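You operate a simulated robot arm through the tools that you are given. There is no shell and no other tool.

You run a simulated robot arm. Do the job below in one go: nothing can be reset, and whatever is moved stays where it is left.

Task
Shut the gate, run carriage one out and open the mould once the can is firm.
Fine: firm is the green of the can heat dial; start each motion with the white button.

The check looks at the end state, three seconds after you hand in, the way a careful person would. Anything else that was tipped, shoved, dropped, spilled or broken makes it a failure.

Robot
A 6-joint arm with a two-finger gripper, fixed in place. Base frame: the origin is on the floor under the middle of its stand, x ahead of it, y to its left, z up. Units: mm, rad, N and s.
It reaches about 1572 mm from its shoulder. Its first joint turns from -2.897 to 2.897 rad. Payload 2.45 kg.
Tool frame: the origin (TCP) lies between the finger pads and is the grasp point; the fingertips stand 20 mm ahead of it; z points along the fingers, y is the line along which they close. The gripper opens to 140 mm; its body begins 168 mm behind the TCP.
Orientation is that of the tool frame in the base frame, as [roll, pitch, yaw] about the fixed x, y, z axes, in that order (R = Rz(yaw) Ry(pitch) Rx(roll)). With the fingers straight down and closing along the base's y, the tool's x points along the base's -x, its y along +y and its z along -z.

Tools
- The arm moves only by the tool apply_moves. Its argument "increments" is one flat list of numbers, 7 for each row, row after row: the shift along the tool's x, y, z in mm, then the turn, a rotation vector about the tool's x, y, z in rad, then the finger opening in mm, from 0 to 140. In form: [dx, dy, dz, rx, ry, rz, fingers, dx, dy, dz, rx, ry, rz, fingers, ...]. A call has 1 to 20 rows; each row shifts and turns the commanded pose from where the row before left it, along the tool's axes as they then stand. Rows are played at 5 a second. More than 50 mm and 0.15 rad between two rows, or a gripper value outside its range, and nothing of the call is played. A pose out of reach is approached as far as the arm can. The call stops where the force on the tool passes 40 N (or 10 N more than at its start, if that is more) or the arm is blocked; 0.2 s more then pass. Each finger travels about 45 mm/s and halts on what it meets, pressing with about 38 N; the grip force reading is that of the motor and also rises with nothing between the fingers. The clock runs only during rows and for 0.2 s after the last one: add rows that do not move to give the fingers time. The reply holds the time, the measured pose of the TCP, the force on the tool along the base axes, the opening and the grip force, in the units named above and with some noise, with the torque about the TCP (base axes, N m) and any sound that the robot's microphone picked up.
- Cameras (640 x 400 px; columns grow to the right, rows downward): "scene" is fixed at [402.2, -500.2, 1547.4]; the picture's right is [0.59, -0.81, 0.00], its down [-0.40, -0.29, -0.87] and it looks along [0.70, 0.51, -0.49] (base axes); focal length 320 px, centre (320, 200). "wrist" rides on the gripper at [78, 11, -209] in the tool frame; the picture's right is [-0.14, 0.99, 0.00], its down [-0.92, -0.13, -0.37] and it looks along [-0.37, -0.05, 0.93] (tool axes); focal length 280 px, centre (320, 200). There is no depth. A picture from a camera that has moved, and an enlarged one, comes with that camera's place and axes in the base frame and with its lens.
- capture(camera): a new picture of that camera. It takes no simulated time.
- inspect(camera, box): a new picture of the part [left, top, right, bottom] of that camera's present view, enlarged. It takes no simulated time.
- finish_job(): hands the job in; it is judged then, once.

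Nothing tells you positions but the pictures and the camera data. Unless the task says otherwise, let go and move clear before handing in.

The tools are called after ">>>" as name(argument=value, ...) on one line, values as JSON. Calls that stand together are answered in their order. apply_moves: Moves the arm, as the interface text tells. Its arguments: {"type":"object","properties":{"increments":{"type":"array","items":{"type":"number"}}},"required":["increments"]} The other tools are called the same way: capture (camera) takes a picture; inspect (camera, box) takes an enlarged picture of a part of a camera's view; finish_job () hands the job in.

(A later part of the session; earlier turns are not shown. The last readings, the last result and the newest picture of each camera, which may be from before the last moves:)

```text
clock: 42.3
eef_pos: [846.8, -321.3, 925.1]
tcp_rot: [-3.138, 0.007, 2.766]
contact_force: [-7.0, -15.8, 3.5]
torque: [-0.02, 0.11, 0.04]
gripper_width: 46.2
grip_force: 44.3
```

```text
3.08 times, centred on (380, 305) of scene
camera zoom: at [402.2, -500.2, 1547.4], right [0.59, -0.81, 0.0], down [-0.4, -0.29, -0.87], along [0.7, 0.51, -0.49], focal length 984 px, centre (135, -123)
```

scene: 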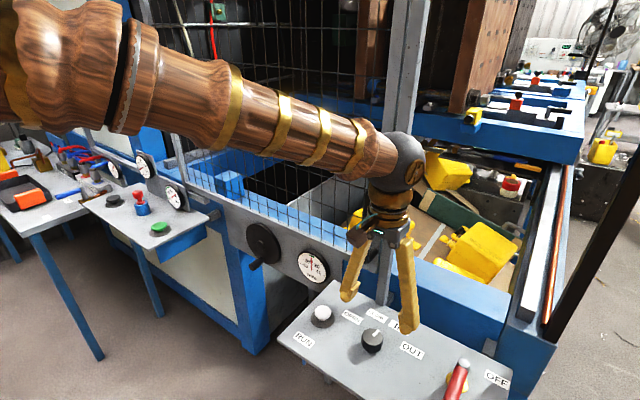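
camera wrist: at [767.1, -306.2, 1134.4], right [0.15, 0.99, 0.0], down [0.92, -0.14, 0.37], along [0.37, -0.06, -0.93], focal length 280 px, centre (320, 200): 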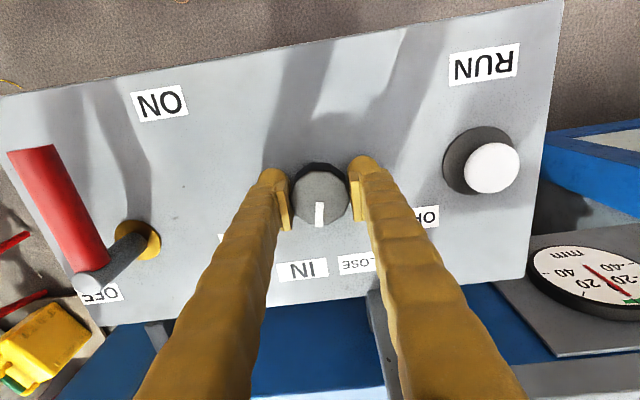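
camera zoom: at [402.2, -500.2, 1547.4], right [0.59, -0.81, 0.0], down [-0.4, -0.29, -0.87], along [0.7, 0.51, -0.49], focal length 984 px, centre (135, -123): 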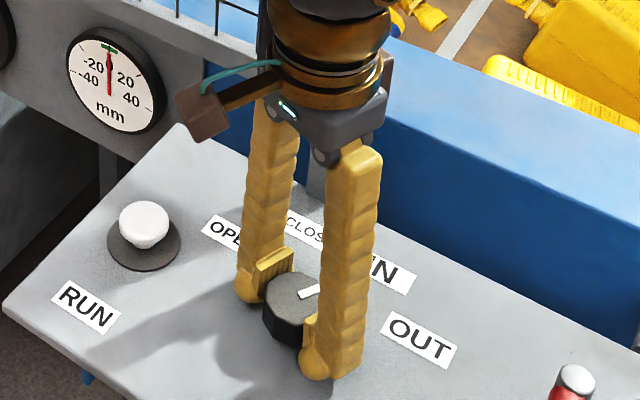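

The knob turns with the tool. Continue another 0.52 rad to reach OUT (−60°).

>>> apply_moves(increments=[0, -0.7, 0, 0, 0, 0.1, 35, 0, 0, 0, 0, 0, 0.11, 35, 0, 0, 0, 0, 0, 0.11, 35, 0, 0, 0, 0, 0, 0.1, 35, 0, 0, 0, 0, 0, 0.1, 35])

>>> inspect(camera="wrist", box=[220, 110, 420, 290])

>>> inspect(camera="scene", box=[320, 240, 440, 370])

```text
clock: 43.5
eef_pos: [844.7, -321.4, 925.4]
tcp_rot: [-3.142, 0.009, 2.247]
contact_force: [-11.6, -36.7, 4.3]
torque: [-0.28, 0.0, 0.61]
gripper_width: 45.9
grip_force: 44.7
```

```text
2.22 times, centred on (320, 200) of wrist
camera zoom: at [804.2, -250.6, 1134.2], right [0.86, 0.51, 0.0], down [0.47, -0.8, 0.38], along [0.19, -0.32, -0.93], focal length 623 px, centre (320, 200)
```

zoom: 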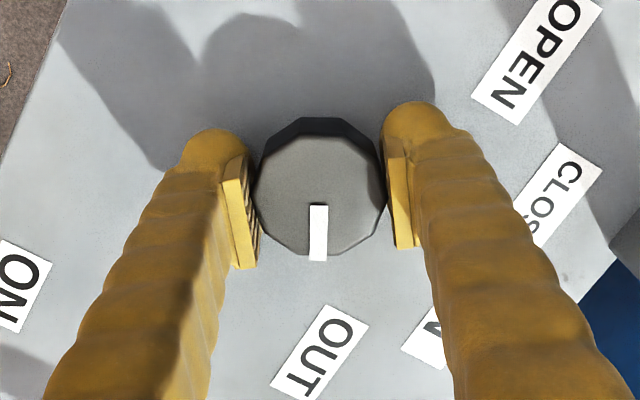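

```text
3.08 times, centred on (380, 305) of scene
camera zoom: at [402.2, -500.2, 1547.4], right [0.59, -0.81, 0.0], down [-0.4, -0.29, -0.87], along [0.7, 0.51, -0.49], focal length 984 px, centre (135, -123)
```

zoom: 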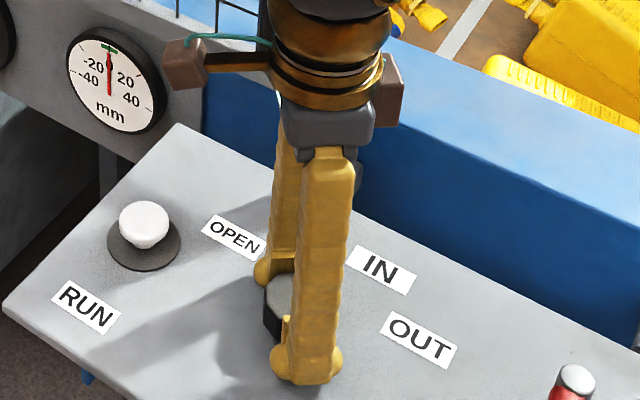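

The pointer now aims straight at OUT. I'll release, check whether the knob stays, and rise.

>>> apply_moves(increments=[0, 0, 0, 0, 0, 0, 90, 0, 0, 0, 0, 0, 0, 90, 0, 0, 0, 0, 0, 0, 90, 0, 0, -40, 0, 0, 0, 90, 0, 0, -40, 0, 0, 0, 90, 0, 0, -20, 0, 0, -0.14, 90, 0, 0, 0, 0, 0, -0.15, 90, 0, 0, 0, 0, 0, -0.15, 90, 0, 0, 0, 0, 0, -0.15, 90, 0, 0, 0, 0, 0, -0.15, 90, 0, 0, 0, 0, 0, -0.14, 90, 0, 0, 0, 0, 0, 0, 90])

>>> capture(camera="wrist")

>>> inspect(camera="wrist", box=[240, 110, 410, 250])

>>> inspect(camera="scene", box=[150, 170, 210, 220])

```text
clock: 46.1
eef_pos: [845.2, -319.1, 1024.1]
tcp_rot: [-3.136, 0.005, 3.128]
contact_force: [-0.1, 0.0, 0.6]
torque: [-0.04, 0.01, -0.01]
gripper_width: 89.9
grip_force: 0.1
```

```text
taken
camera wrist: at [766.3, -305.0, 1234.2], right [0.15, 0.99, 0.0], down [0.92, -0.14, 0.37], along [0.37, -0.06, -0.93], focal length 280 px, centre (320, 200)
```

wrist: 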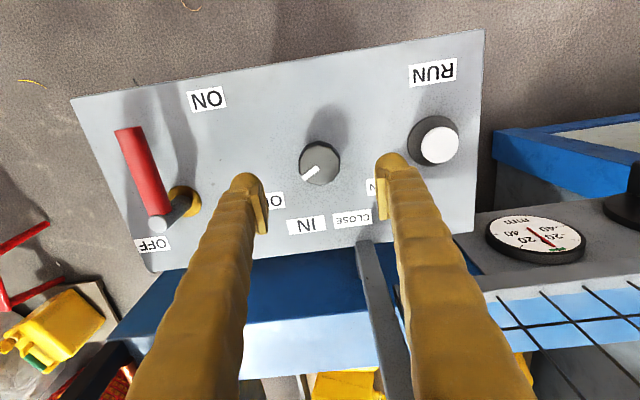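

```text
2.86 times, centred on (325, 180) of wrist
camera zoom: at [766.3, -305.0, 1234.2], right [0.15, 0.99, 0.0], down [0.92, -0.14, 0.37], along [0.37, -0.06, -0.93], focal length 801 px, centre (306, 257)
```

zoom: 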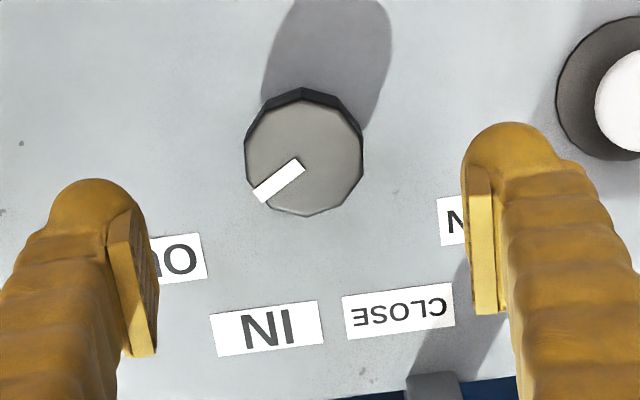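

```text
8.00 times, centred on (180, 195) of scene
camera zoom: at [402.2, -500.2, 1547.4], right [0.59, -0.81, 0.0], down [-0.4, -0.29, -0.87], along [0.7, 0.51, -0.49], focal length 2560 px, centre (1440, 240)
```

zoom: 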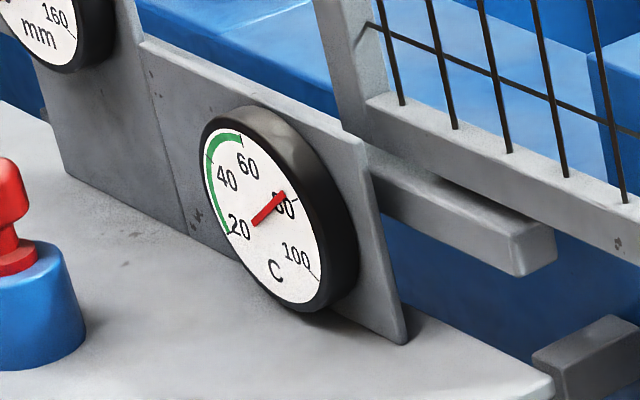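

The knob stays at OUT. Now I'll close the fingers and move over the white RUN button, skirting the gate handle.

>>> apply_moves(increments=[30, 0, 0, 0, 0, 0, 0, 30, 0, 0, 0, 0, 0, 0, 0, 45, 0, 0, 0, 0, 0, 0, 45, 0, 0, 0, 0, 0, 0, 45, 0, 0, 0, 0, 0, -29, 0, 0, 0, 0, 0, 0, -29, 0, 0, 0, 0, 0, 0, 0, 0, 0, 0, 0, 0, 0])

>>> capture(camera="wrist")

>>> inspect(camera="scene", box=[270, 220, 410, 350])

```text
clock: 47.9
eef_pos: [844.7, -185.4, 1023.7]
tcp_rot: [-3.137, 0.005, 3.127]
contact_force: [0.5, 0.5, -0.4]
torque: [0.03, 0.01, -0.02]
gripper_width: 0.0
grip_force: 29.5
```

```text
taken
camera wrist: at [765.5, -170.3, 1233.5], right [0.15, 0.99, 0.0], down [0.92, -0.14, 0.37], along [0.37, -0.06, -0.93], focal length 280 px, centre (320, 200)
```

wrist: 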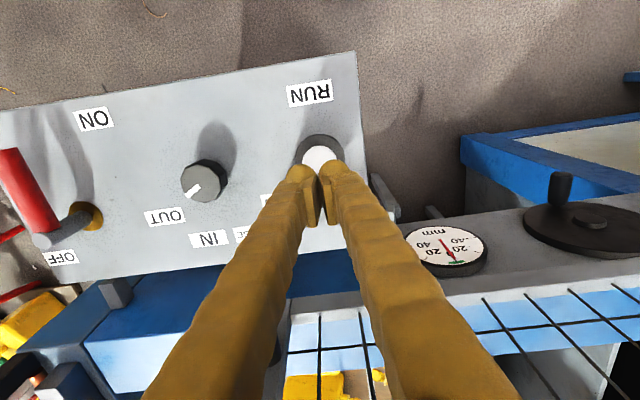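

```text
3.08 times, centred on (340, 285) of scene
camera zoom: at [402.2, -500.2, 1547.4], right [0.59, -0.81, 0.0], down [-0.4, -0.29, -0.87], along [0.7, 0.51, -0.49], focal length 984 px, centre (258, -62)
```

zoom: 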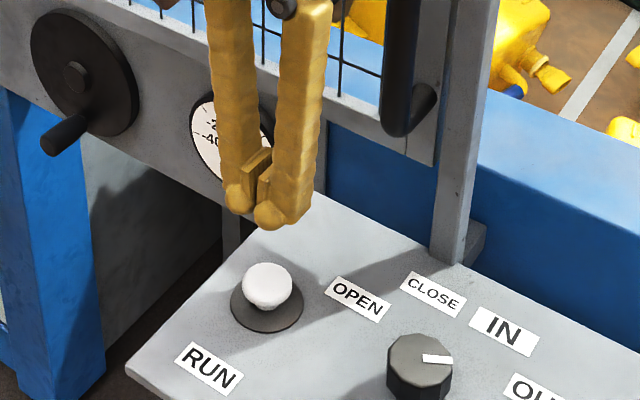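

Aligned over the button. I'll descend and press it, then observe.

>>> apply_moves(increments=[0, 0, 30, 0, 0, 0, 0, 0, 0, 30, 0, 0, 0, 0, 0, 0, 8, 0, 0, 0, 0, 0, 0, 4, 0, 0, 0, 0, 0, 0, 3, 0, 0, 0, 0, 0, 0, 3, 0, 0, 0, 0])

>>> inspect(camera="scene", box=[270, 220, 410, 350])

>>> capture(camera="scene")

```text
clock: 49.3
eef_pos: [846.0, -183.8, 945.9]
tcp_rot: [-3.137, 0.005, 3.128]
contact_force: [1.1, -0.7, 1.8]
torque: [0.01, 0.01, 0.0]
gripper_width: 6.2
grip_force: 28.9
```

```text
3.08 times, centred on (340, 285) of scene
camera zoom: at [402.2, -500.2, 1547.4], right [0.59, -0.81, 0.0], down [-0.4, -0.29, -0.87], along [0.7, 0.51, -0.49], focal length 984 px, centre (258, -62)
```

zoom: 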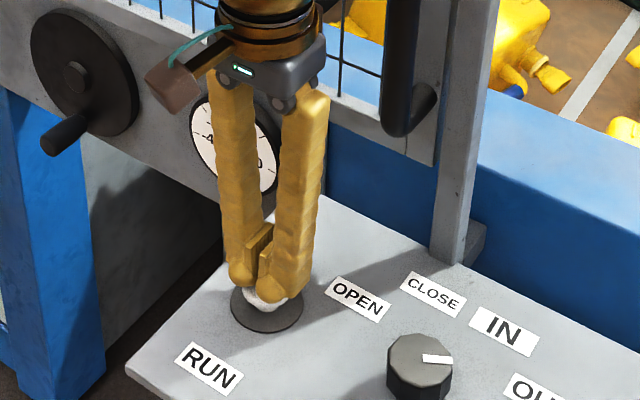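

```text
taken
```

scene: 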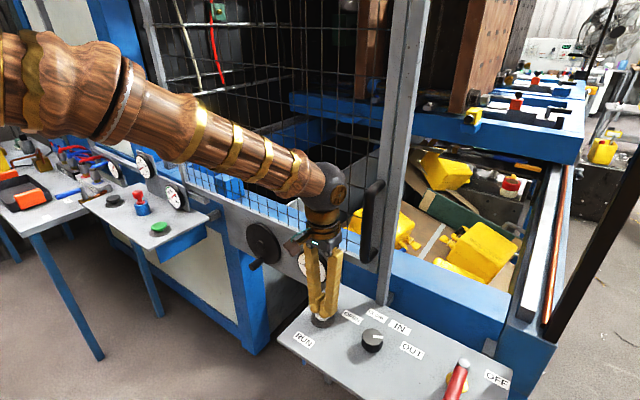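

Fingertips are on the button dome. Pressing further in small steps.

>>> apply_moves(increments=[0, 0, 3, 0, 0, 0, 0, 0, 0, 3, 0, 0, 0, 0, 0, 0, 2, 0, 0, 0, 0, 0, 0, 2, 0, 0, 0, 0])

>>> inspect(camera="scene", box=[270, 220, 410, 350])

>>> capture(camera="scene")

```text
clock: 50.3
eef_pos: [846.3, -184.4, 938.0]
tcp_rot: [-3.137, 0.006, 3.128]
contact_force: [-11.7, -0.5, 23.9]
torque: [0.02, 0.27, 0.03]
gripper_width: 5.9
grip_force: 29.5
heard: click
```

```text
3.08 times, centred on (340, 285) of scene
camera zoom: at [402.2, -500.2, 1547.4], right [0.59, -0.81, 0.0], down [-0.4, -0.29, -0.87], along [0.7, 0.51, -0.49], focal length 984 px, centre (258, -62)
```

zoom: 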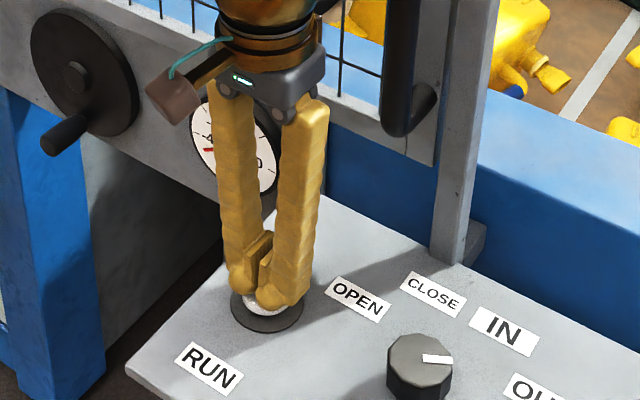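

```text
taken
```

scene: 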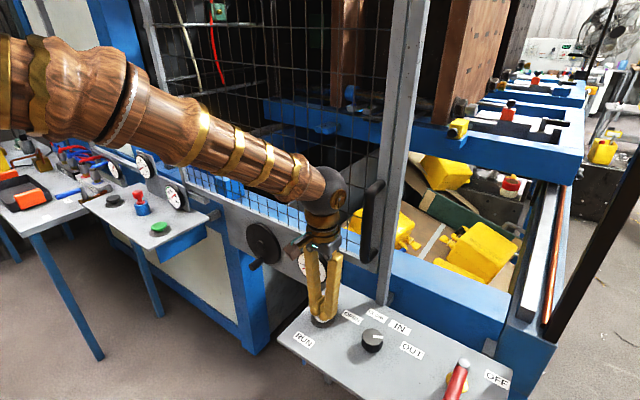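

Click heard and the carriage is moving out. I'll lift off the button and back away, watching the carriage.

>>> apply_moves(increments=[0, 0, -10, 0, 0, 0, 0, 0, 0, -30, 0, 0, 0, 0, 0, 0, -30, 0, 0, 0, 0, 30, 0, -20, 0, 0, 0, 0, 40, 0, 0, 0, 0, 0, 0, 40, 0, 0, 0, 0, 0, 0])

>>> capture(camera="scene")

>>> inspect(camera="scene", box=[240, 200, 360, 300])

>>> inspect(camera="scene", box=[100, 140, 220, 220])

```text
clock: 51.7
eef_pos: [734.6, -182.6, 1024.2]
tcp_rot: [-3.137, 0.004, 3.13]
contact_force: [-0.2, 0.0, -0.6]
torque: [0.01, -0.01, 0.02]
gripper_width: 0.2
grip_force: 29.5
```

```text
taken
```

scene: 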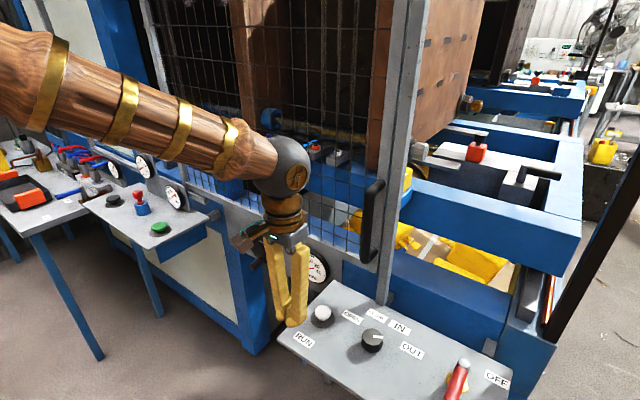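

```text
4.00 times, centred on (300, 250) of scene
camera zoom: at [402.2, -500.2, 1547.4], right [0.59, -0.81, 0.0], down [-0.4, -0.29, -0.87], along [0.7, 0.51, -0.49], focal length 1280 px, centre (400, 0)
```

zoom: 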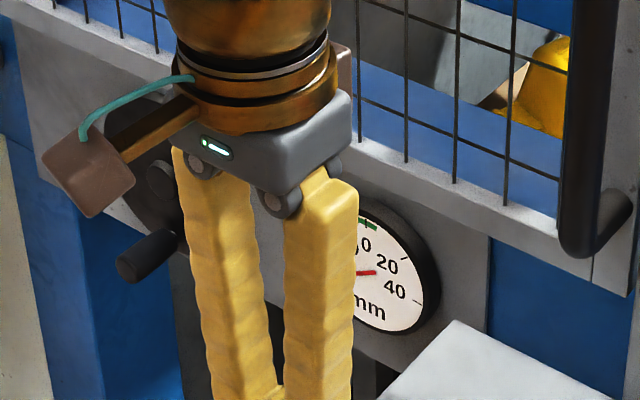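

```text
5.00 times, centred on (160, 180) of scene
camera zoom: at [402.2, -500.2, 1547.4], right [0.59, -0.81, 0.0], down [-0.4, -0.29, -0.87], along [0.7, 0.51, -0.49], focal length 1600 px, centre (1120, 300)
```

zoom: 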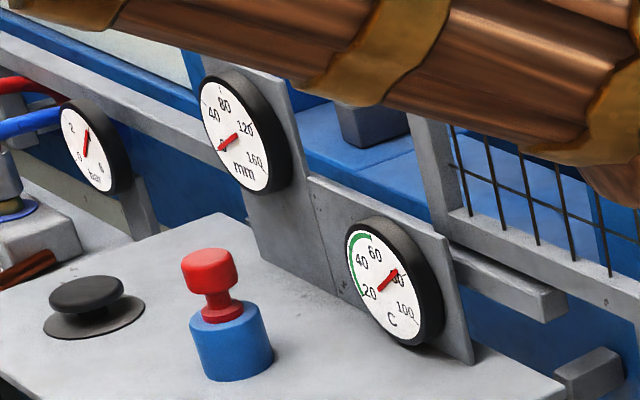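

The carriage is coming out toward the gate. I'll back away further and wait for it to stop, then read the dials.

>>> apply_moves(increments=[40, 0, -20, 0, 0, 0, 0, 40, 0, -20, 0, 0, 0, 0, 0, 0, 0, 0, 0, 0, 0, 0, 0, 0, 0, 0, 0, 0, 0, 0, 0, 0, 0, 0, 0, 0, 0, 0, 0, 0, 0, 0, 0, 0, 0, 0, 0, 0, 0])

>>> capture(camera="scene")

>>> inspect(camera="scene", box=[240, 200, 360, 300])

>>> inspect(camera="scene", box=[100, 140, 220, 220])

```text
clock: 53.3
eef_pos: [654.2, -181.7, 1064.7]
tcp_rot: [-3.137, 0.005, 3.13]
contact_force: [-0.5, -0.2, 0.7]
torque: [0.0, -0.01, 0.01]
gripper_width: 0.0
grip_force: 29.3
```

```text
taken
```

scene: 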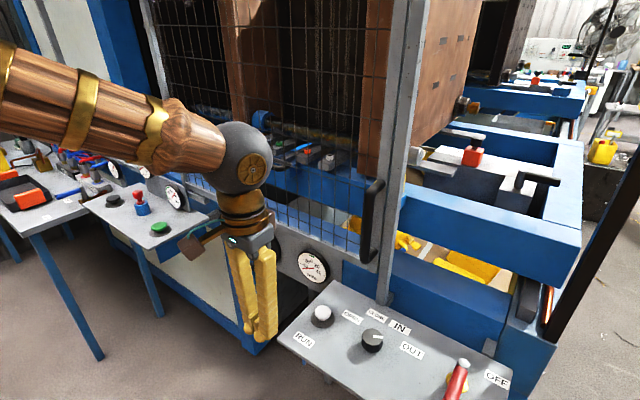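

```text
4.00 times, centred on (300, 250) of scene
camera zoom: at [402.2, -500.2, 1547.4], right [0.59, -0.81, 0.0], down [-0.4, -0.29, -0.87], along [0.7, 0.51, -0.49], focal length 1280 px, centre (400, 0)
```

zoom: 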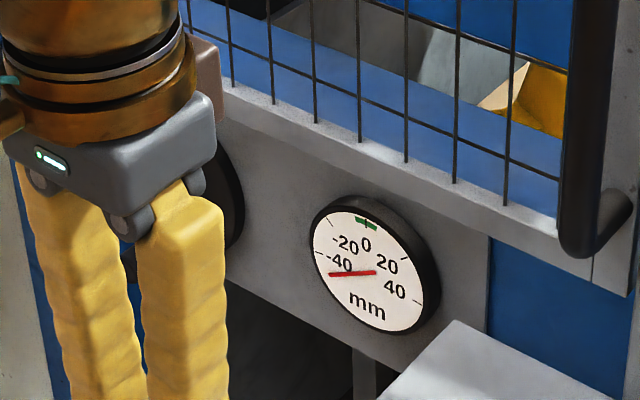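

```text
5.00 times, centred on (160, 180) of scene
camera zoom: at [402.2, -500.2, 1547.4], right [0.59, -0.81, 0.0], down [-0.4, -0.29, -0.87], along [0.7, 0.51, -0.49], focal length 1600 px, centre (1120, 300)
```

zoom: 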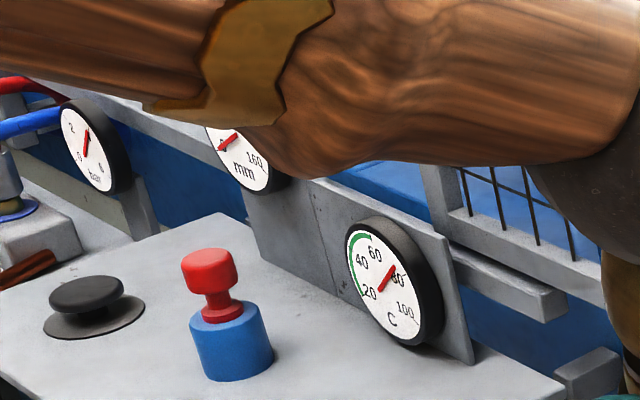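

The carriage has come forward; I'll wait a couple of seconds and compare to see that it's stopped.

>>> apply_moves(increments=[0, 0, 0, 0, 0, 0, 0, 0, 0, 0, 0, 0, 0, 0, 0, 0, 0, 0, 0, 0, 0, 0, 0, 0, 0, 0, 0, 0, 0, 0, 0, 0, 0, 0, 0, 0, 0, 0, 0, 0, 0, 0, 0, 0, 0, 0, 0, 0, 0, 0, 0, 0, 0, 0, 0, 0, 0, 0, 0, 0, 0, 0, 0, 0, 0, 0, 0, 0, 0, 0])

>>> capture(camera="scene")

>>> capture(camera="wrist")

>>> inspect(camera="scene", box=[240, 200, 360, 300])

>>> inspect(camera="scene", box=[150, 170, 210, 220])

```text
clock: 55.5
eef_pos: [653.7, -181.9, 1065.9]
tcp_rot: [-3.137, 0.005, 3.129]
contact_force: [0.0, -0.5, -0.5]
torque: [-0.01, -0.01, -0.02]
gripper_width: 0.1
grip_force: 30.1
```

```text
taken
```

scene: 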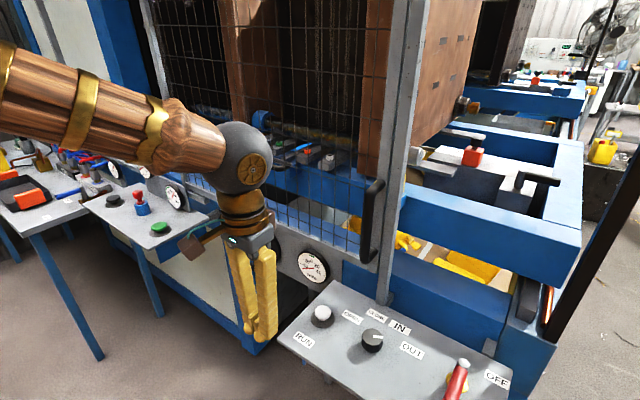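

```text
taken
camera wrist: at [575.9, -167.3, 1275.7], right [0.15, 0.99, 0.0], down [0.92, -0.14, 0.37], along [0.37, -0.06, -0.93], focal length 280 px, centre (320, 200)
```

wrist: 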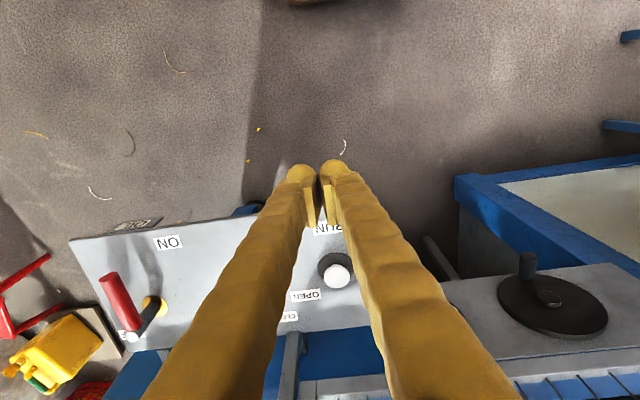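

```text
4.00 times, centred on (300, 250) of scene
camera zoom: at [402.2, -500.2, 1547.4], right [0.59, -0.81, 0.0], down [-0.4, -0.29, -0.87], along [0.7, 0.51, -0.49], focal length 1280 px, centre (400, 0)
```

zoom: 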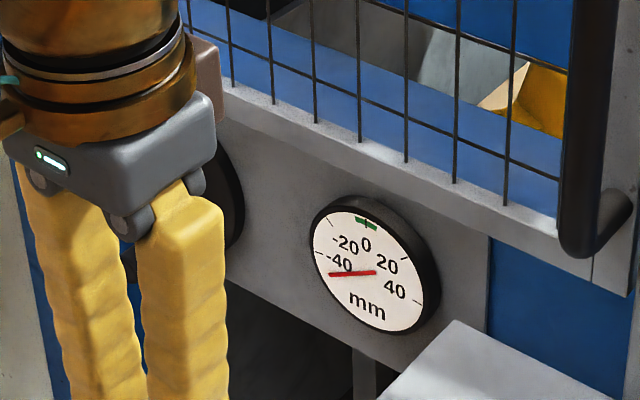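

```text
8.00 times, centred on (180, 195) of scene
camera zoom: at [402.2, -500.2, 1547.4], right [0.59, -0.81, 0.0], down [-0.4, -0.29, -0.87], along [0.7, 0.51, -0.49], focal length 2560 px, centre (1440, 240)
```

zoom: 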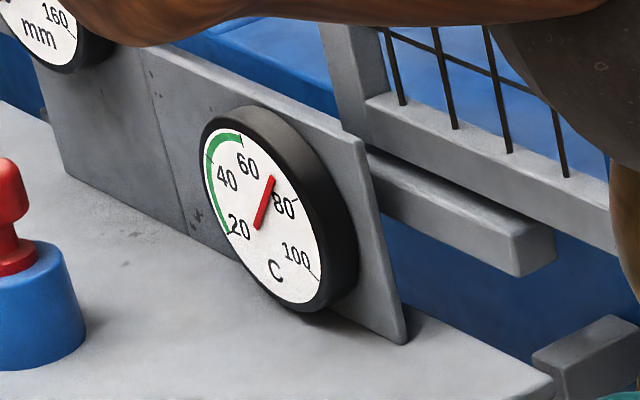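

The carriage has stopped in the OUT position and the can heat now falls faster (about 73 °C). While it cools I'll set the selector to OPEN (not pressing RUN until green), starting with the gripper pre-rotated.

>>> apply_moves(increments=[0, -45, 0, 0, 0, 0, 90, 0, -45, 0, 0, 0, 0, 90, 0, -45, 0, 0, 0, 0, 90, -48, 0, 0, 0, 0, 0, 90, -48, 0, 0, 0, 0, 0, 90, -48, 0, 0, 0, 0, 0, 90, -49, 0, 0, 0, 0, 0, 90, 0, 0, 36, 0, 0, 0.15, 90, 0, 0, 0, 0, 0, 0.15, 90, 0, 0, 0, 0, 0, 0.15, 90, 0, 0, 0, 0, 0, 0.15, 90, 0, 0, 0, 0, 0, 0.15, 90, 0, 0, 0, 0, 0, 0.15, 90, 0, 0, 0, 0, 0, 0.15, 90, 0, 0, 0, 0, 0, 0, 90])

>>> capture(camera="wrist")

>>> inspect(camera="scene", box=[150, 170, 210, 220])

>>> inspect(camera="scene", box=[100, 145, 160, 185])

```text
clock: 58.7
eef_pos: [846.2, -318.8, 1031.1]
tcp_rot: [3.139, 0.008, 2.077]
contact_force: [0.5, 0.8, -0.2]
torque: [-0.03, -0.01, -0.01]
gripper_width: 90.1
grip_force: 0.1
```

```text
taken
camera wrist: at [816.9, -243.4, 1240.2], right [0.93, 0.36, 0.0], down [0.33, -0.87, 0.38], along [0.14, -0.35, -0.93], focal length 280 px, centre (320, 200)
```

wrist: 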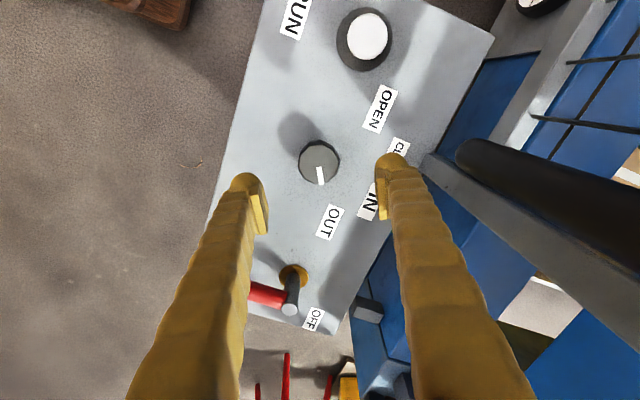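

```text
8.00 times, centred on (180, 195) of scene
camera zoom: at [402.2, -500.2, 1547.4], right [0.59, -0.81, 0.0], down [-0.4, -0.29, -0.87], along [0.7, 0.51, -0.49], focal length 2560 px, centre (1440, 240)
```

zoom: 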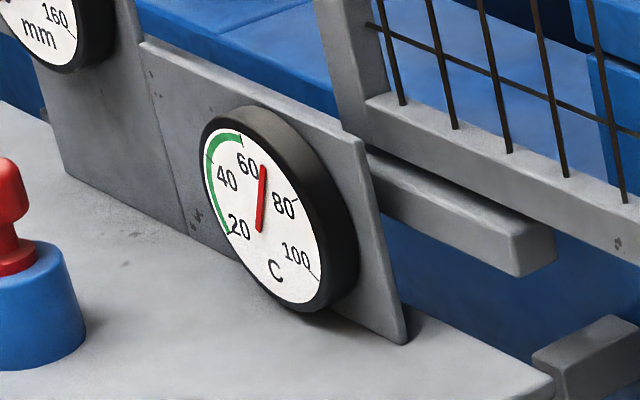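

```text
10.00 times, centred on (130, 165) of scene
camera zoom: at [402.2, -500.2, 1547.4], right [0.59, -0.81, 0.0], down [-0.4, -0.29, -0.87], along [0.7, 0.51, -0.49], focal length 3200 px, centre (2220, 550)
```

zoom: 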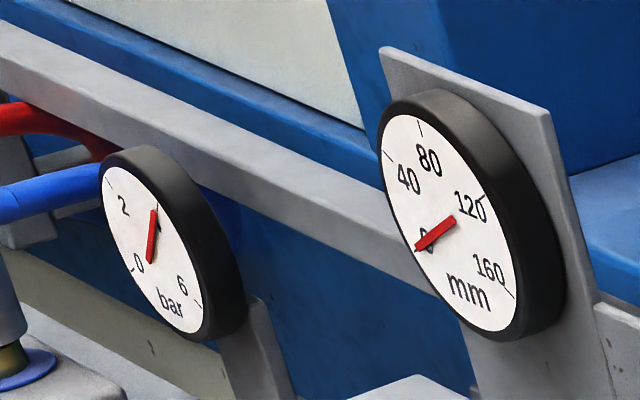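

Can at about 67 °C. Aligned above the knob with pointer at OUT; descending and gripping it.

>>> apply_moves(increments=[0, 0, 40, 0, 0, 0, 90, 0, 0, 40, 0, 0, 0, 90, 0, 0, 26, 0, 0, 0, 90, 0, 0, 0, 0, 0, 0, 35, 0, 0, 0, 0, 0, 0, 35, 0, 0, 0, 0, 0, 0, 35, 0, 0, 0, 0, 0, 0, 35, 0, 0, 0, 0, 0, 0, 35])

>>> capture(camera="wrist")

>>> inspect(camera="scene", box=[150, 170, 210, 220])

```text
clock: 60.5
eef_pos: [846.9, -320.1, 924.2]
tcp_rot: [3.139, 0.008, 2.078]
contact_force: [-15.9, -7.7, -1.5]
torque: [0.0, 0.1, 0.07]
gripper_width: 47.1
grip_force: 9.1
```

```text
taken
camera wrist: at [816.9, -244.2, 1133.6], right [0.93, 0.36, 0.0], down [0.33, -0.86, 0.37], along [0.14, -0.35, -0.93], focal length 280 px, centre (320, 200)
```

wrist: 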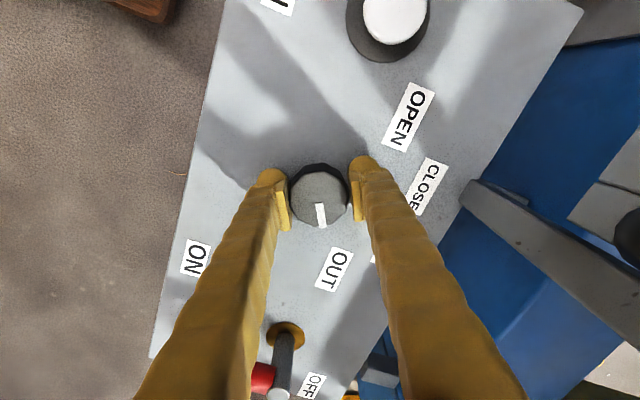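

```text
8.00 times, centred on (180, 195) of scene
camera zoom: at [402.2, -500.2, 1547.4], right [0.59, -0.81, 0.0], down [-0.4, -0.29, -0.87], along [0.7, 0.51, -0.49], focal length 2560 px, centre (1440, 240)
```

zoom: 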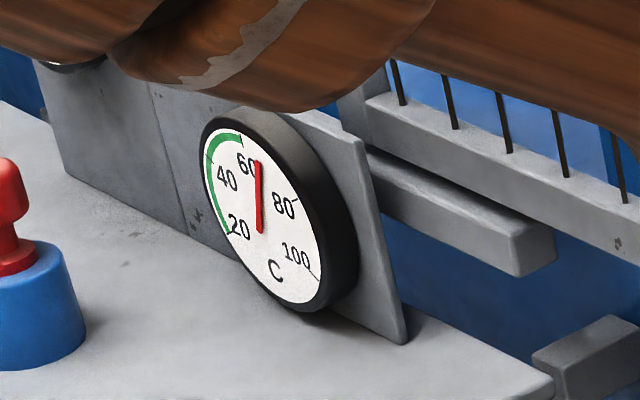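

Gripped. Rotating counter-clockwise (from above) half-way first.

>>> apply_moves(increments=[0, -0.5, 0, 0, 0, 0, 35, 0, 0, 0, 0, 0, -0.12, 35, 0, 0, 0, 0, 0, -0.14, 35, 0, 0, 0, 0, 0, -0.14, 35, 0, 0, 0, 0, 0, -0.14, 35, 0, 0, 0, 0, 0, -0.14, 35, 0, 0, 0, 0, 0, -0.14, 35])

>>> capture(camera="wrist")

>>> inspect(camera="scene", box=[150, 170, 210, 220])

```text
clock: 62.1
eef_pos: [847.5, -320.6, 924.0]
tcp_rot: [-3.137, 0.008, 2.903]
contact_force: [-9.3, -9.7, -3.0]
torque: [-0.01, 0.0, 0.0]
gripper_width: 45.0
grip_force: 23.8
```

```text
taken
camera wrist: at [772.6, -288.9, 1134.4], right [0.37, 0.93, 0.0], down [0.86, -0.34, 0.38], along [0.35, -0.14, -0.93], focal length 280 px, centre (320, 200)
```

wrist: 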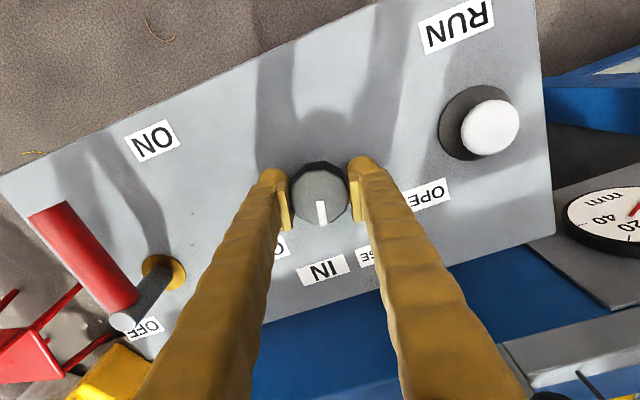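

```text
8.00 times, centred on (180, 195) of scene
camera zoom: at [402.2, -500.2, 1547.4], right [0.59, -0.81, 0.0], down [-0.4, -0.29, -0.87], along [0.7, 0.51, -0.49], focal length 2560 px, centre (1440, 240)
```

zoom: 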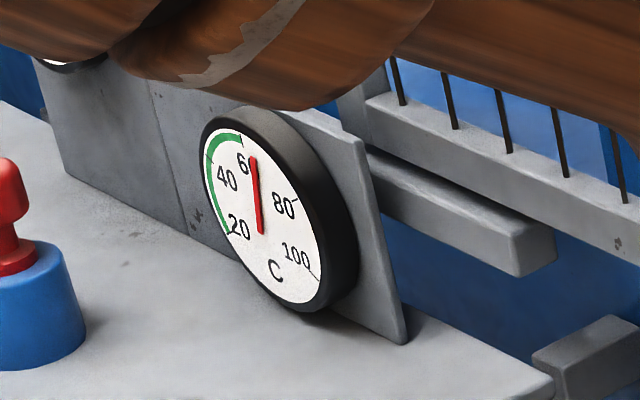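

Pointer is passing IN. Continue 1.32 rad to OPEN.

>>> apply_moves(increments=[0, 0, 0, 0, 0, -0.14, 35, 0, 0, 0, 0, 0, -0.145, 35, 0, 0, 0, 0, 0, -0.145, 35, 0, 0, 0, 0, 0, -0.145, 35, 0, 0, 0, 0, 0, -0.145, 35, 0, 0, 0, 0, 0, -0.145, 35])

>>> capture(camera="wrist")

>>> inspect(camera="scene", box=[150, 170, 210, 220])

```text
clock: 63.5
eef_pos: [846.5, -319.5, 923.8]
tcp_rot: [-3.136, 0.001, -2.518]
contact_force: [-4.9, 21.4, 8.8]
torque: [0.52, 0.1, -0.05]
gripper_width: 44.7
grip_force: 45.0
```

```text
taken
camera wrist: at [776.0, -353.8, 1134.8], right [-0.47, 0.88, -0.01], down [0.82, 0.44, 0.37], along [0.33, 0.17, -0.93], focal length 280 px, centre (320, 200)
```

wrist: 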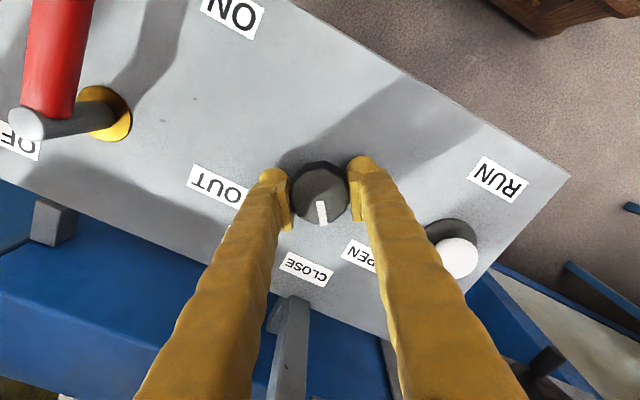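

```text
8.00 times, centred on (180, 195) of scene
camera zoom: at [402.2, -500.2, 1547.4], right [0.59, -0.81, 0.0], down [-0.4, -0.29, -0.87], along [0.7, 0.51, -0.49], focal length 2560 px, centre (1440, 240)
```

zoom: 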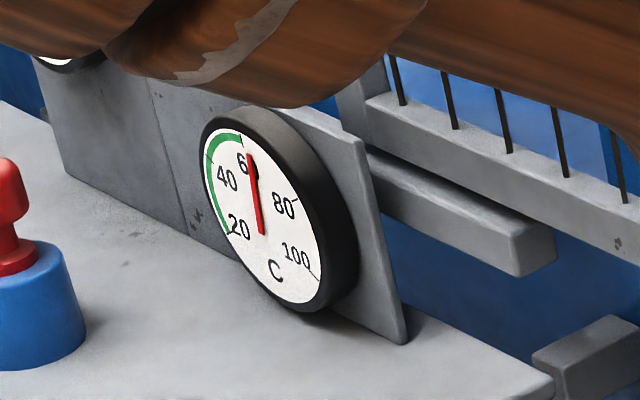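

Pointer is at about 35°, needs ~25° more to OPEN (60°).

>>> apply_moves(increments=[0, 0.5, 0, 0, 0, -0.13, 35, 0, 0, 0, 0, 0, -0.15, 35, 0, 0, 0, 0, 0, -0.15, 35])

>>> capture(camera="wrist")

>>> inspect(camera="scene", box=[150, 170, 210, 220])

```text
clock: 64.4
eef_pos: [845.8, -317.4, 924.5]
tcp_rot: [-3.137, -0.001, -2.097]
contact_force: [-3.7, 3.3, 6.1]
torque: [0.01, 0.2, -0.38]
gripper_width: 44.7
grip_force: 45.4
stopped in row 3: the force on the tool passed its limit at 41 N (the readings are from after the stop); the commanded pose is now the measured one
```

```text
taken
camera wrist: at [796.7, -378.6, 1135.0], right [-0.79, 0.61, -0.01], down [0.57, 0.73, 0.37], along [0.23, 0.29, -0.93], focal length 280 px, centre (320, 200)
```

wrist: 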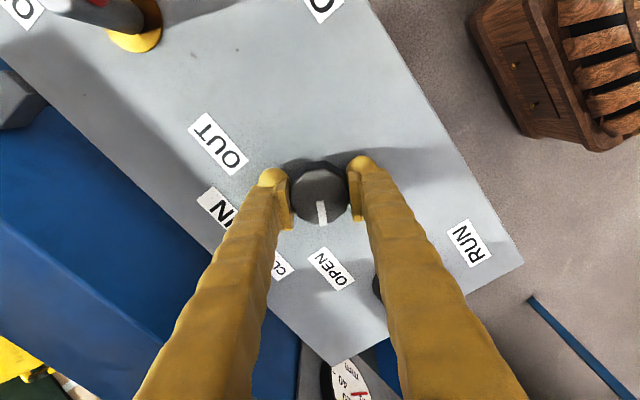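

```text
8.00 times, centred on (180, 195) of scene
camera zoom: at [402.2, -500.2, 1547.4], right [0.59, -0.81, 0.0], down [-0.4, -0.29, -0.87], along [0.7, 0.51, -0.49], focal length 2560 px, centre (1440, 240)
```

zoom: 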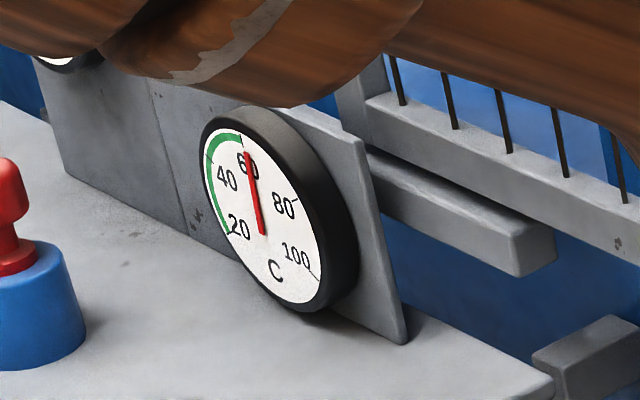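

The pointer now aims at OPEN. Release, rise and rotate the wrist back; the heat dial is near 60 °C now.

>>> apply_moves(increments=[0, 0, 0, 0, 0, 0, 90, 0, 0, 0, 0, 0, 0, 90, 0, 0, 0, 0, 0, 0, 90, 0, 0, -40, 0, 0, 0, 90, 0, 0, -40, 0, 0, 0, 90, 0, 0, -25, 0, 0, 0.14, 90, 0, 0, 0, 0, 0, 0.15, 90, 0, 0, 0, 0, 0, 0.15, 90, 0, 0, 0, 0, 0, 0.15, 90, 0, 0, 0, 0, 0, 0.15, 90, 0, 0, 0, 0, 0, 0.15, 90, 0, 0, 0, 0, 0, 0.15, 90, 0, 0, 0, 0, 0, 0, 90])

>>> capture(camera="wrist")

>>> inspect(camera="scene", box=[150, 170, 210, 220])

>>> inspect(camera="wrist", box=[240, 110, 410, 250])

```text
clock: 67.2
eef_pos: [845.8, -318.2, 1028.6]
tcp_rot: [-3.137, 0.002, -3.136]
contact_force: [0.0, -0.1, -0.6]
torque: [0.01, -0.03, 0.0]
gripper_width: 90.0
grip_force: 0.1
```

```text
taken
camera wrist: at [766.6, -305.8, 1239.3], right [0.13, 0.99, 0.0], down [0.92, -0.12, 0.37], along [0.37, -0.05, -0.93], focal length 280 px, centre (320, 200)
```

wrist: 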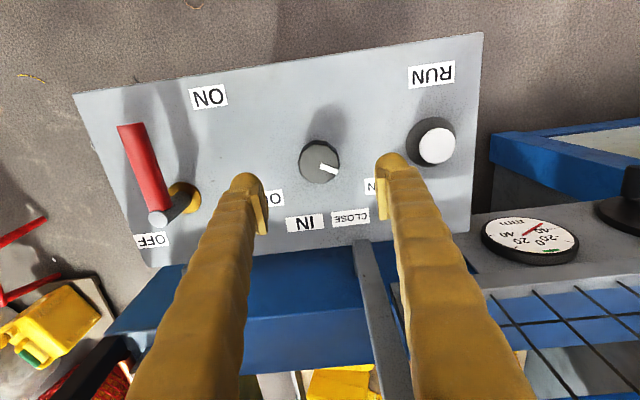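

```text
8.00 times, centred on (180, 195) of scene
camera zoom: at [402.2, -500.2, 1547.4], right [0.59, -0.81, 0.0], down [-0.4, -0.29, -0.87], along [0.7, 0.51, -0.49], focal length 2560 px, centre (1440, 240)
```

zoom: 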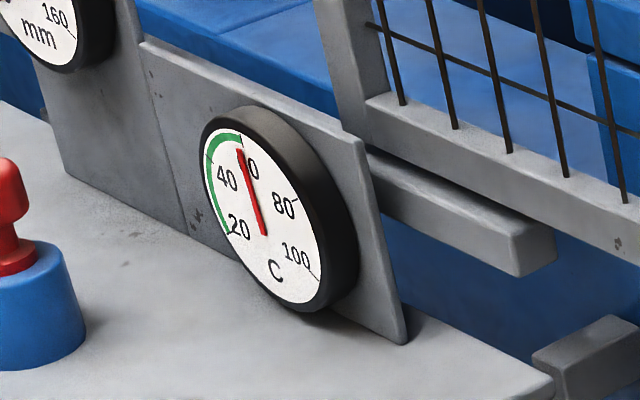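

```text
2.86 times, centred on (325, 180) of wrist
camera zoom: at [766.6, -305.8, 1239.3], right [0.13, 0.99, 0.0], down [0.92, -0.12, 0.37], along [0.37, -0.05, -0.93], focal length 801 px, centre (306, 257)
```

zoom: 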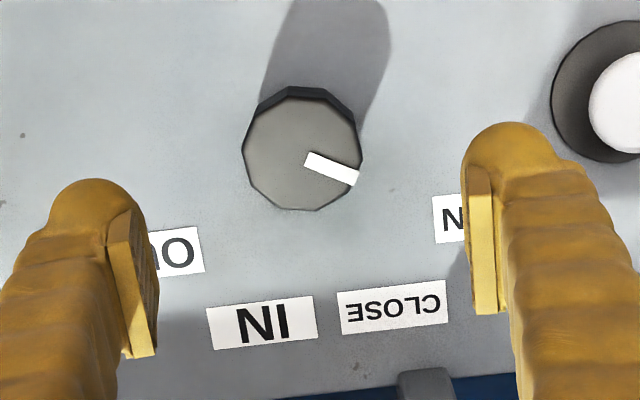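

The selector points at OPEN and the heat needle is just reaching the green edge. I'll move over the RUN button and wait until it's clearly in the green.

>>> apply_moves(increments=[30, 0, 0, 0, 0, 0, 0, 30, 0, 0, 0, 0, 0, 0, 0, 45, 0, 0, 0, 0, 0, 0, 45, 0, 0, 0, 0, 0, 0, 44, 0, 0, 0, 0, 0, -29, 0, 0, 0, 0, 0, 0, -29, 0, 0, 0, 0, 0, 0, 0, 0, 0, 0, 0, 0, 0, 0, 0, 0, 0, 0, 0, 0, 0, 0, 0, 0, 0, 0, 0, 0, 0, 0, 0, 0, 0, 0])

>>> capture(camera="wrist")

>>> inspect(camera="scene", box=[150, 170, 210, 220])

>>> capture(camera="scene")

```text
clock: 69.6
eef_pos: [842.1, -183.5, 1028.1]
tcp_rot: [-3.138, 0.003, -3.136]
contact_force: [0.7, 0.2, 0.0]
torque: [0.01, -0.01, 0.0]
gripper_width: 0.0
grip_force: 29.0
```

```text
taken
camera wrist: at [763.2, -171.9, 1238.1], right [0.13, 0.99, 0.0], down [0.92, -0.12, 0.37], along [0.37, -0.05, -0.93], focal length 280 px, centre (320, 200)
```

wrist: 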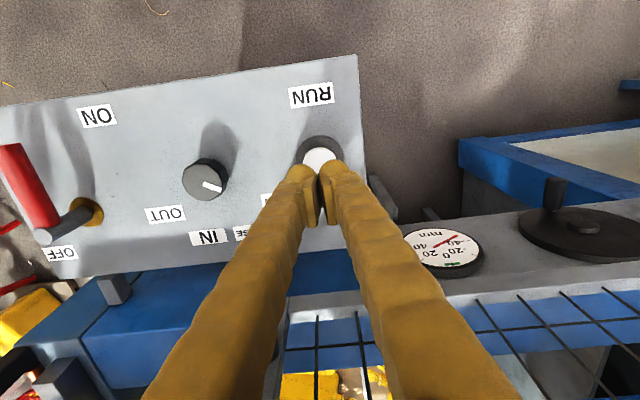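

```text
8.00 times, centred on (180, 195) of scene
camera zoom: at [402.2, -500.2, 1547.4], right [0.59, -0.81, 0.0], down [-0.4, -0.29, -0.87], along [0.7, 0.51, -0.49], focal length 2560 px, centre (1440, 240)
```

zoom: 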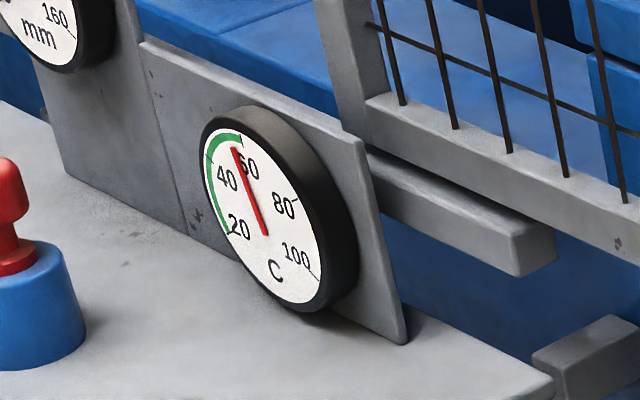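

```text
taken
```

scene: 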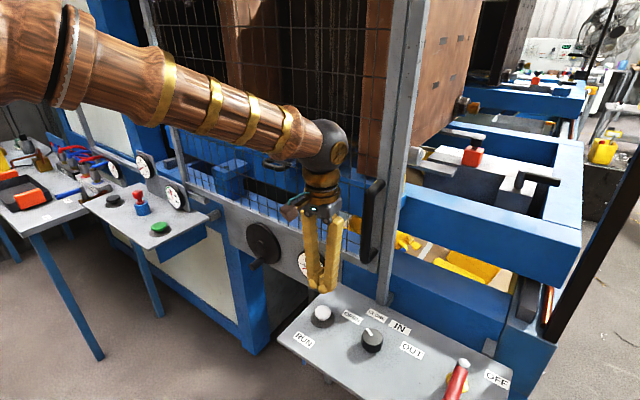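

The needle is inside the green now (about 54 °C). I'll wait a few more seconds for a safe margin.

>>> apply_moves(increments=[0, 0, 0, 0, 0, 0, 0, 0, 0, 0, 0, 0, 0, 0, 0, 0, 0, 0, 0, 0, 0, 0, 0, 0, 0, 0, 0, 0, 0, 0, 0, 0, 0, 0, 0, 0, 0, 0, 0, 0, 0, 0, 0, 0, 0, 0, 0, 0, 0, 0, 0, 0, 0, 0, 0, 0, 0, 0, 0, 0, 0, 0, 0, 0, 0, 0, 0, 0, 0, 0, 0, 0, 0, 0, 0, 0, 0, 0, 0, 0, 0, 0, 0, 0, 0, 0, 0, 0, 0, 0, 0, 0, 0, 0, 0, 0, 0, 0, 0, 0, 0, 0, 0, 0, 0, 0, 0, 0, 0, 0, 0, 0, 0, 0, 0, 0, 0, 0, 0, 0, 0, 0, 0, 0, 0, 0, 0, 0, 0, 0, 0, 0, 0, 0, 0, 0, 0, 0, 0, 0])

>>> inspect(camera="scene", box=[150, 170, 210, 220])

```text
clock: 73.8
eef_pos: [840.8, -183.3, 1029.4]
tcp_rot: [-3.136, 0.004, -3.135]
contact_force: [0.0, 0.0, 0.0]
torque: [0.01, 0.01, -0.02]
gripper_width: 0.1
grip_force: 29.2
```

```text
8.00 times, centred on (180, 195) of scene
camera zoom: at [402.2, -500.2, 1547.4], right [0.59, -0.81, 0.0], down [-0.4, -0.29, -0.87], along [0.7, 0.51, -0.49], focal length 2560 px, centre (1440, 240)
```

zoom: 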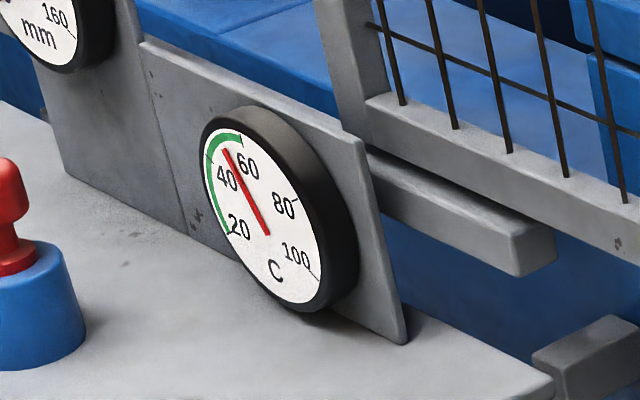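

Well within green (about 48 °C). Pressing RUN for OPEN.

>>> apply_moves(increments=[-3, 0, 30, 0, 0, 0, 0, 0, 0, 30, 0, 0, 0, 0, 0, 0, 18, 0, 0, 0, 0, 0, 0, 4, 0, 0, 0, 0, 0, 0, 3, 0, 0, 0, 0, 0, 0, 3, 0, 0, 0, 0, 0, 0, 2, 0, 0, 0, 0, 0, 0, 2, 0, 0, 0, 0])

>>> capture(camera="scene")

>>> inspect(camera="scene", box=[100, 145, 160, 185])

```text
clock: 75.6
eef_pos: [845.7, -184.1, 937.0]
tcp_rot: [-3.136, 0.005, -3.135]
contact_force: [-5.1, 2.4, 12.1]
torque: [0.06, 0.12, 0.02]
gripper_width: 6.0
grip_force: 29.3
heard: click
```

```text
taken
```

scene: 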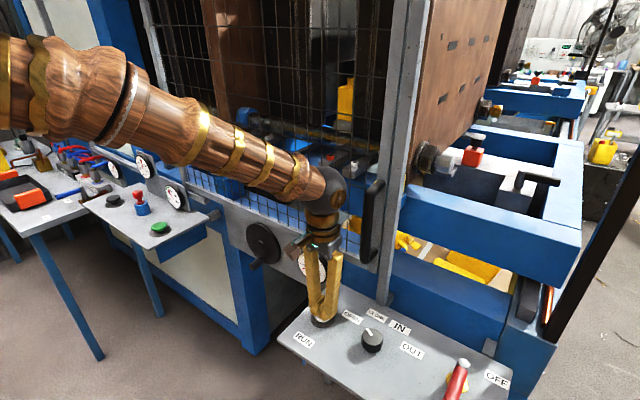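

```text
10.00 times, centred on (130, 165) of scene
camera zoom: at [402.2, -500.2, 1547.4], right [0.59, -0.81, 0.0], down [-0.4, -0.29, -0.87], along [0.7, 0.51, -0.49], focal length 3200 px, centre (2220, 550)
```

zoom: 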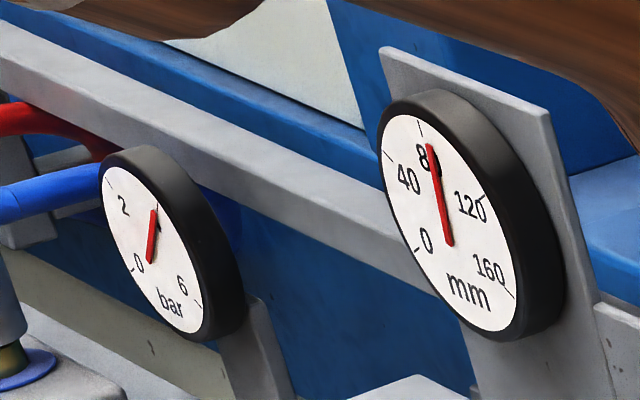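

The mould is opening (dial passing 80 mm) with a yellow can visible inside. I'll lift off the button, back away and wait for it to finish.

>>> apply_moves(increments=[0, 0, -10, 0, 0, 0, 0, 0, 0, -30, 0, 0, 0, 0, 0, 0, -40, 0, 0, 0, 0, 30, 0, -20, 0, 0, 0, 0, 45, 0, -10, 0, 0, 0, 0, 45, 0, -10, 0, 0, 0, 0, 45, 0, -10, 0, 0, 0, 0, 45, 0, -20, 0, 0, 0, 0, 0, 0, 0, 0, 0, 0, 0, 0, 0, 0, 0, 0, 0, 0, 0, 0, 0, 0, 0, 0, 0, 0, 0, 0, 0, 0, 0, 0])

>>> capture(camera="scene")

>>> inspect(camera="scene", box=[100, 145, 160, 185])

>>> inspect(camera="scene", box=[200, 0, 440, 290])

```text
clock: 78.2
eef_pos: [634.1, -185.2, 1086.7]
tcp_rot: [-3.138, 0.003, -3.135]
contact_force: [-0.1, 0.2, 0.5]
torque: [0.03, -0.02, 0.01]
gripper_width: 0.0
grip_force: 29.7
```

```text
taken
```

scene: 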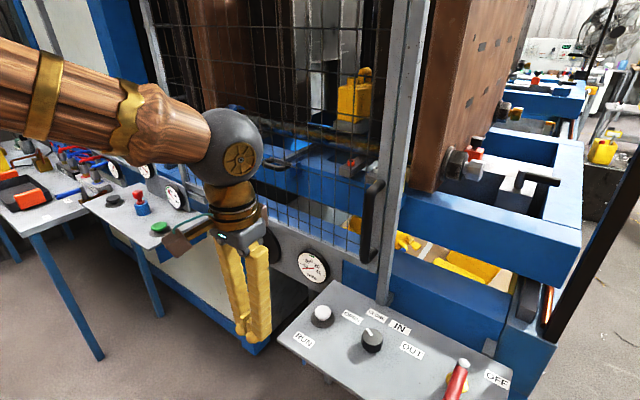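

```text
10.00 times, centred on (130, 165) of scene
camera zoom: at [402.2, -500.2, 1547.4], right [0.59, -0.81, 0.0], down [-0.4, -0.29, -0.87], along [0.7, 0.51, -0.49], focal length 3200 px, centre (2220, 550)
```

zoom: 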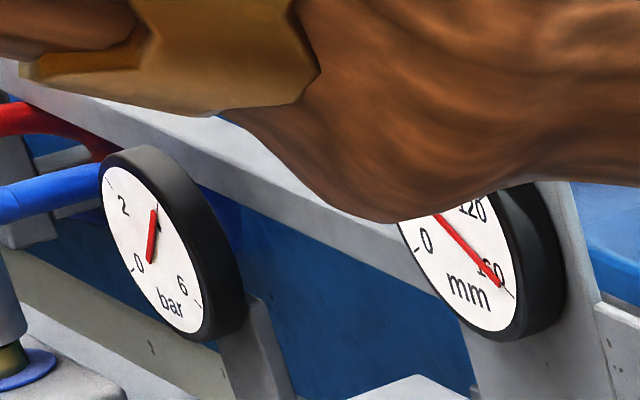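

```text
1.38 times, centred on (320, 145) of scene
camera zoom: at [402.2, -500.2, 1547.4], right [0.59, -0.81, 0.0], down [-0.4, -0.29, -0.87], along [0.7, 0.51, -0.49], focal length 441 px, centre (320, 276)
```

zoom: 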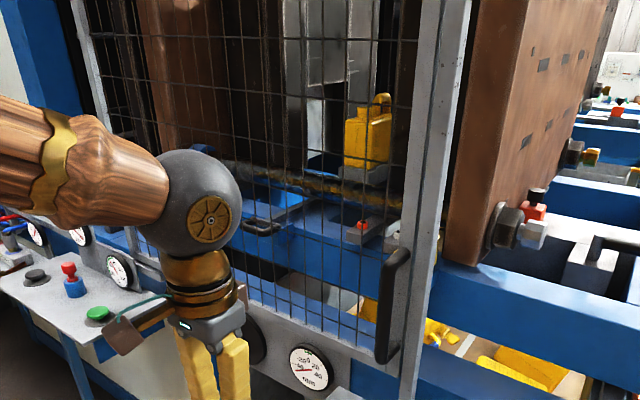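

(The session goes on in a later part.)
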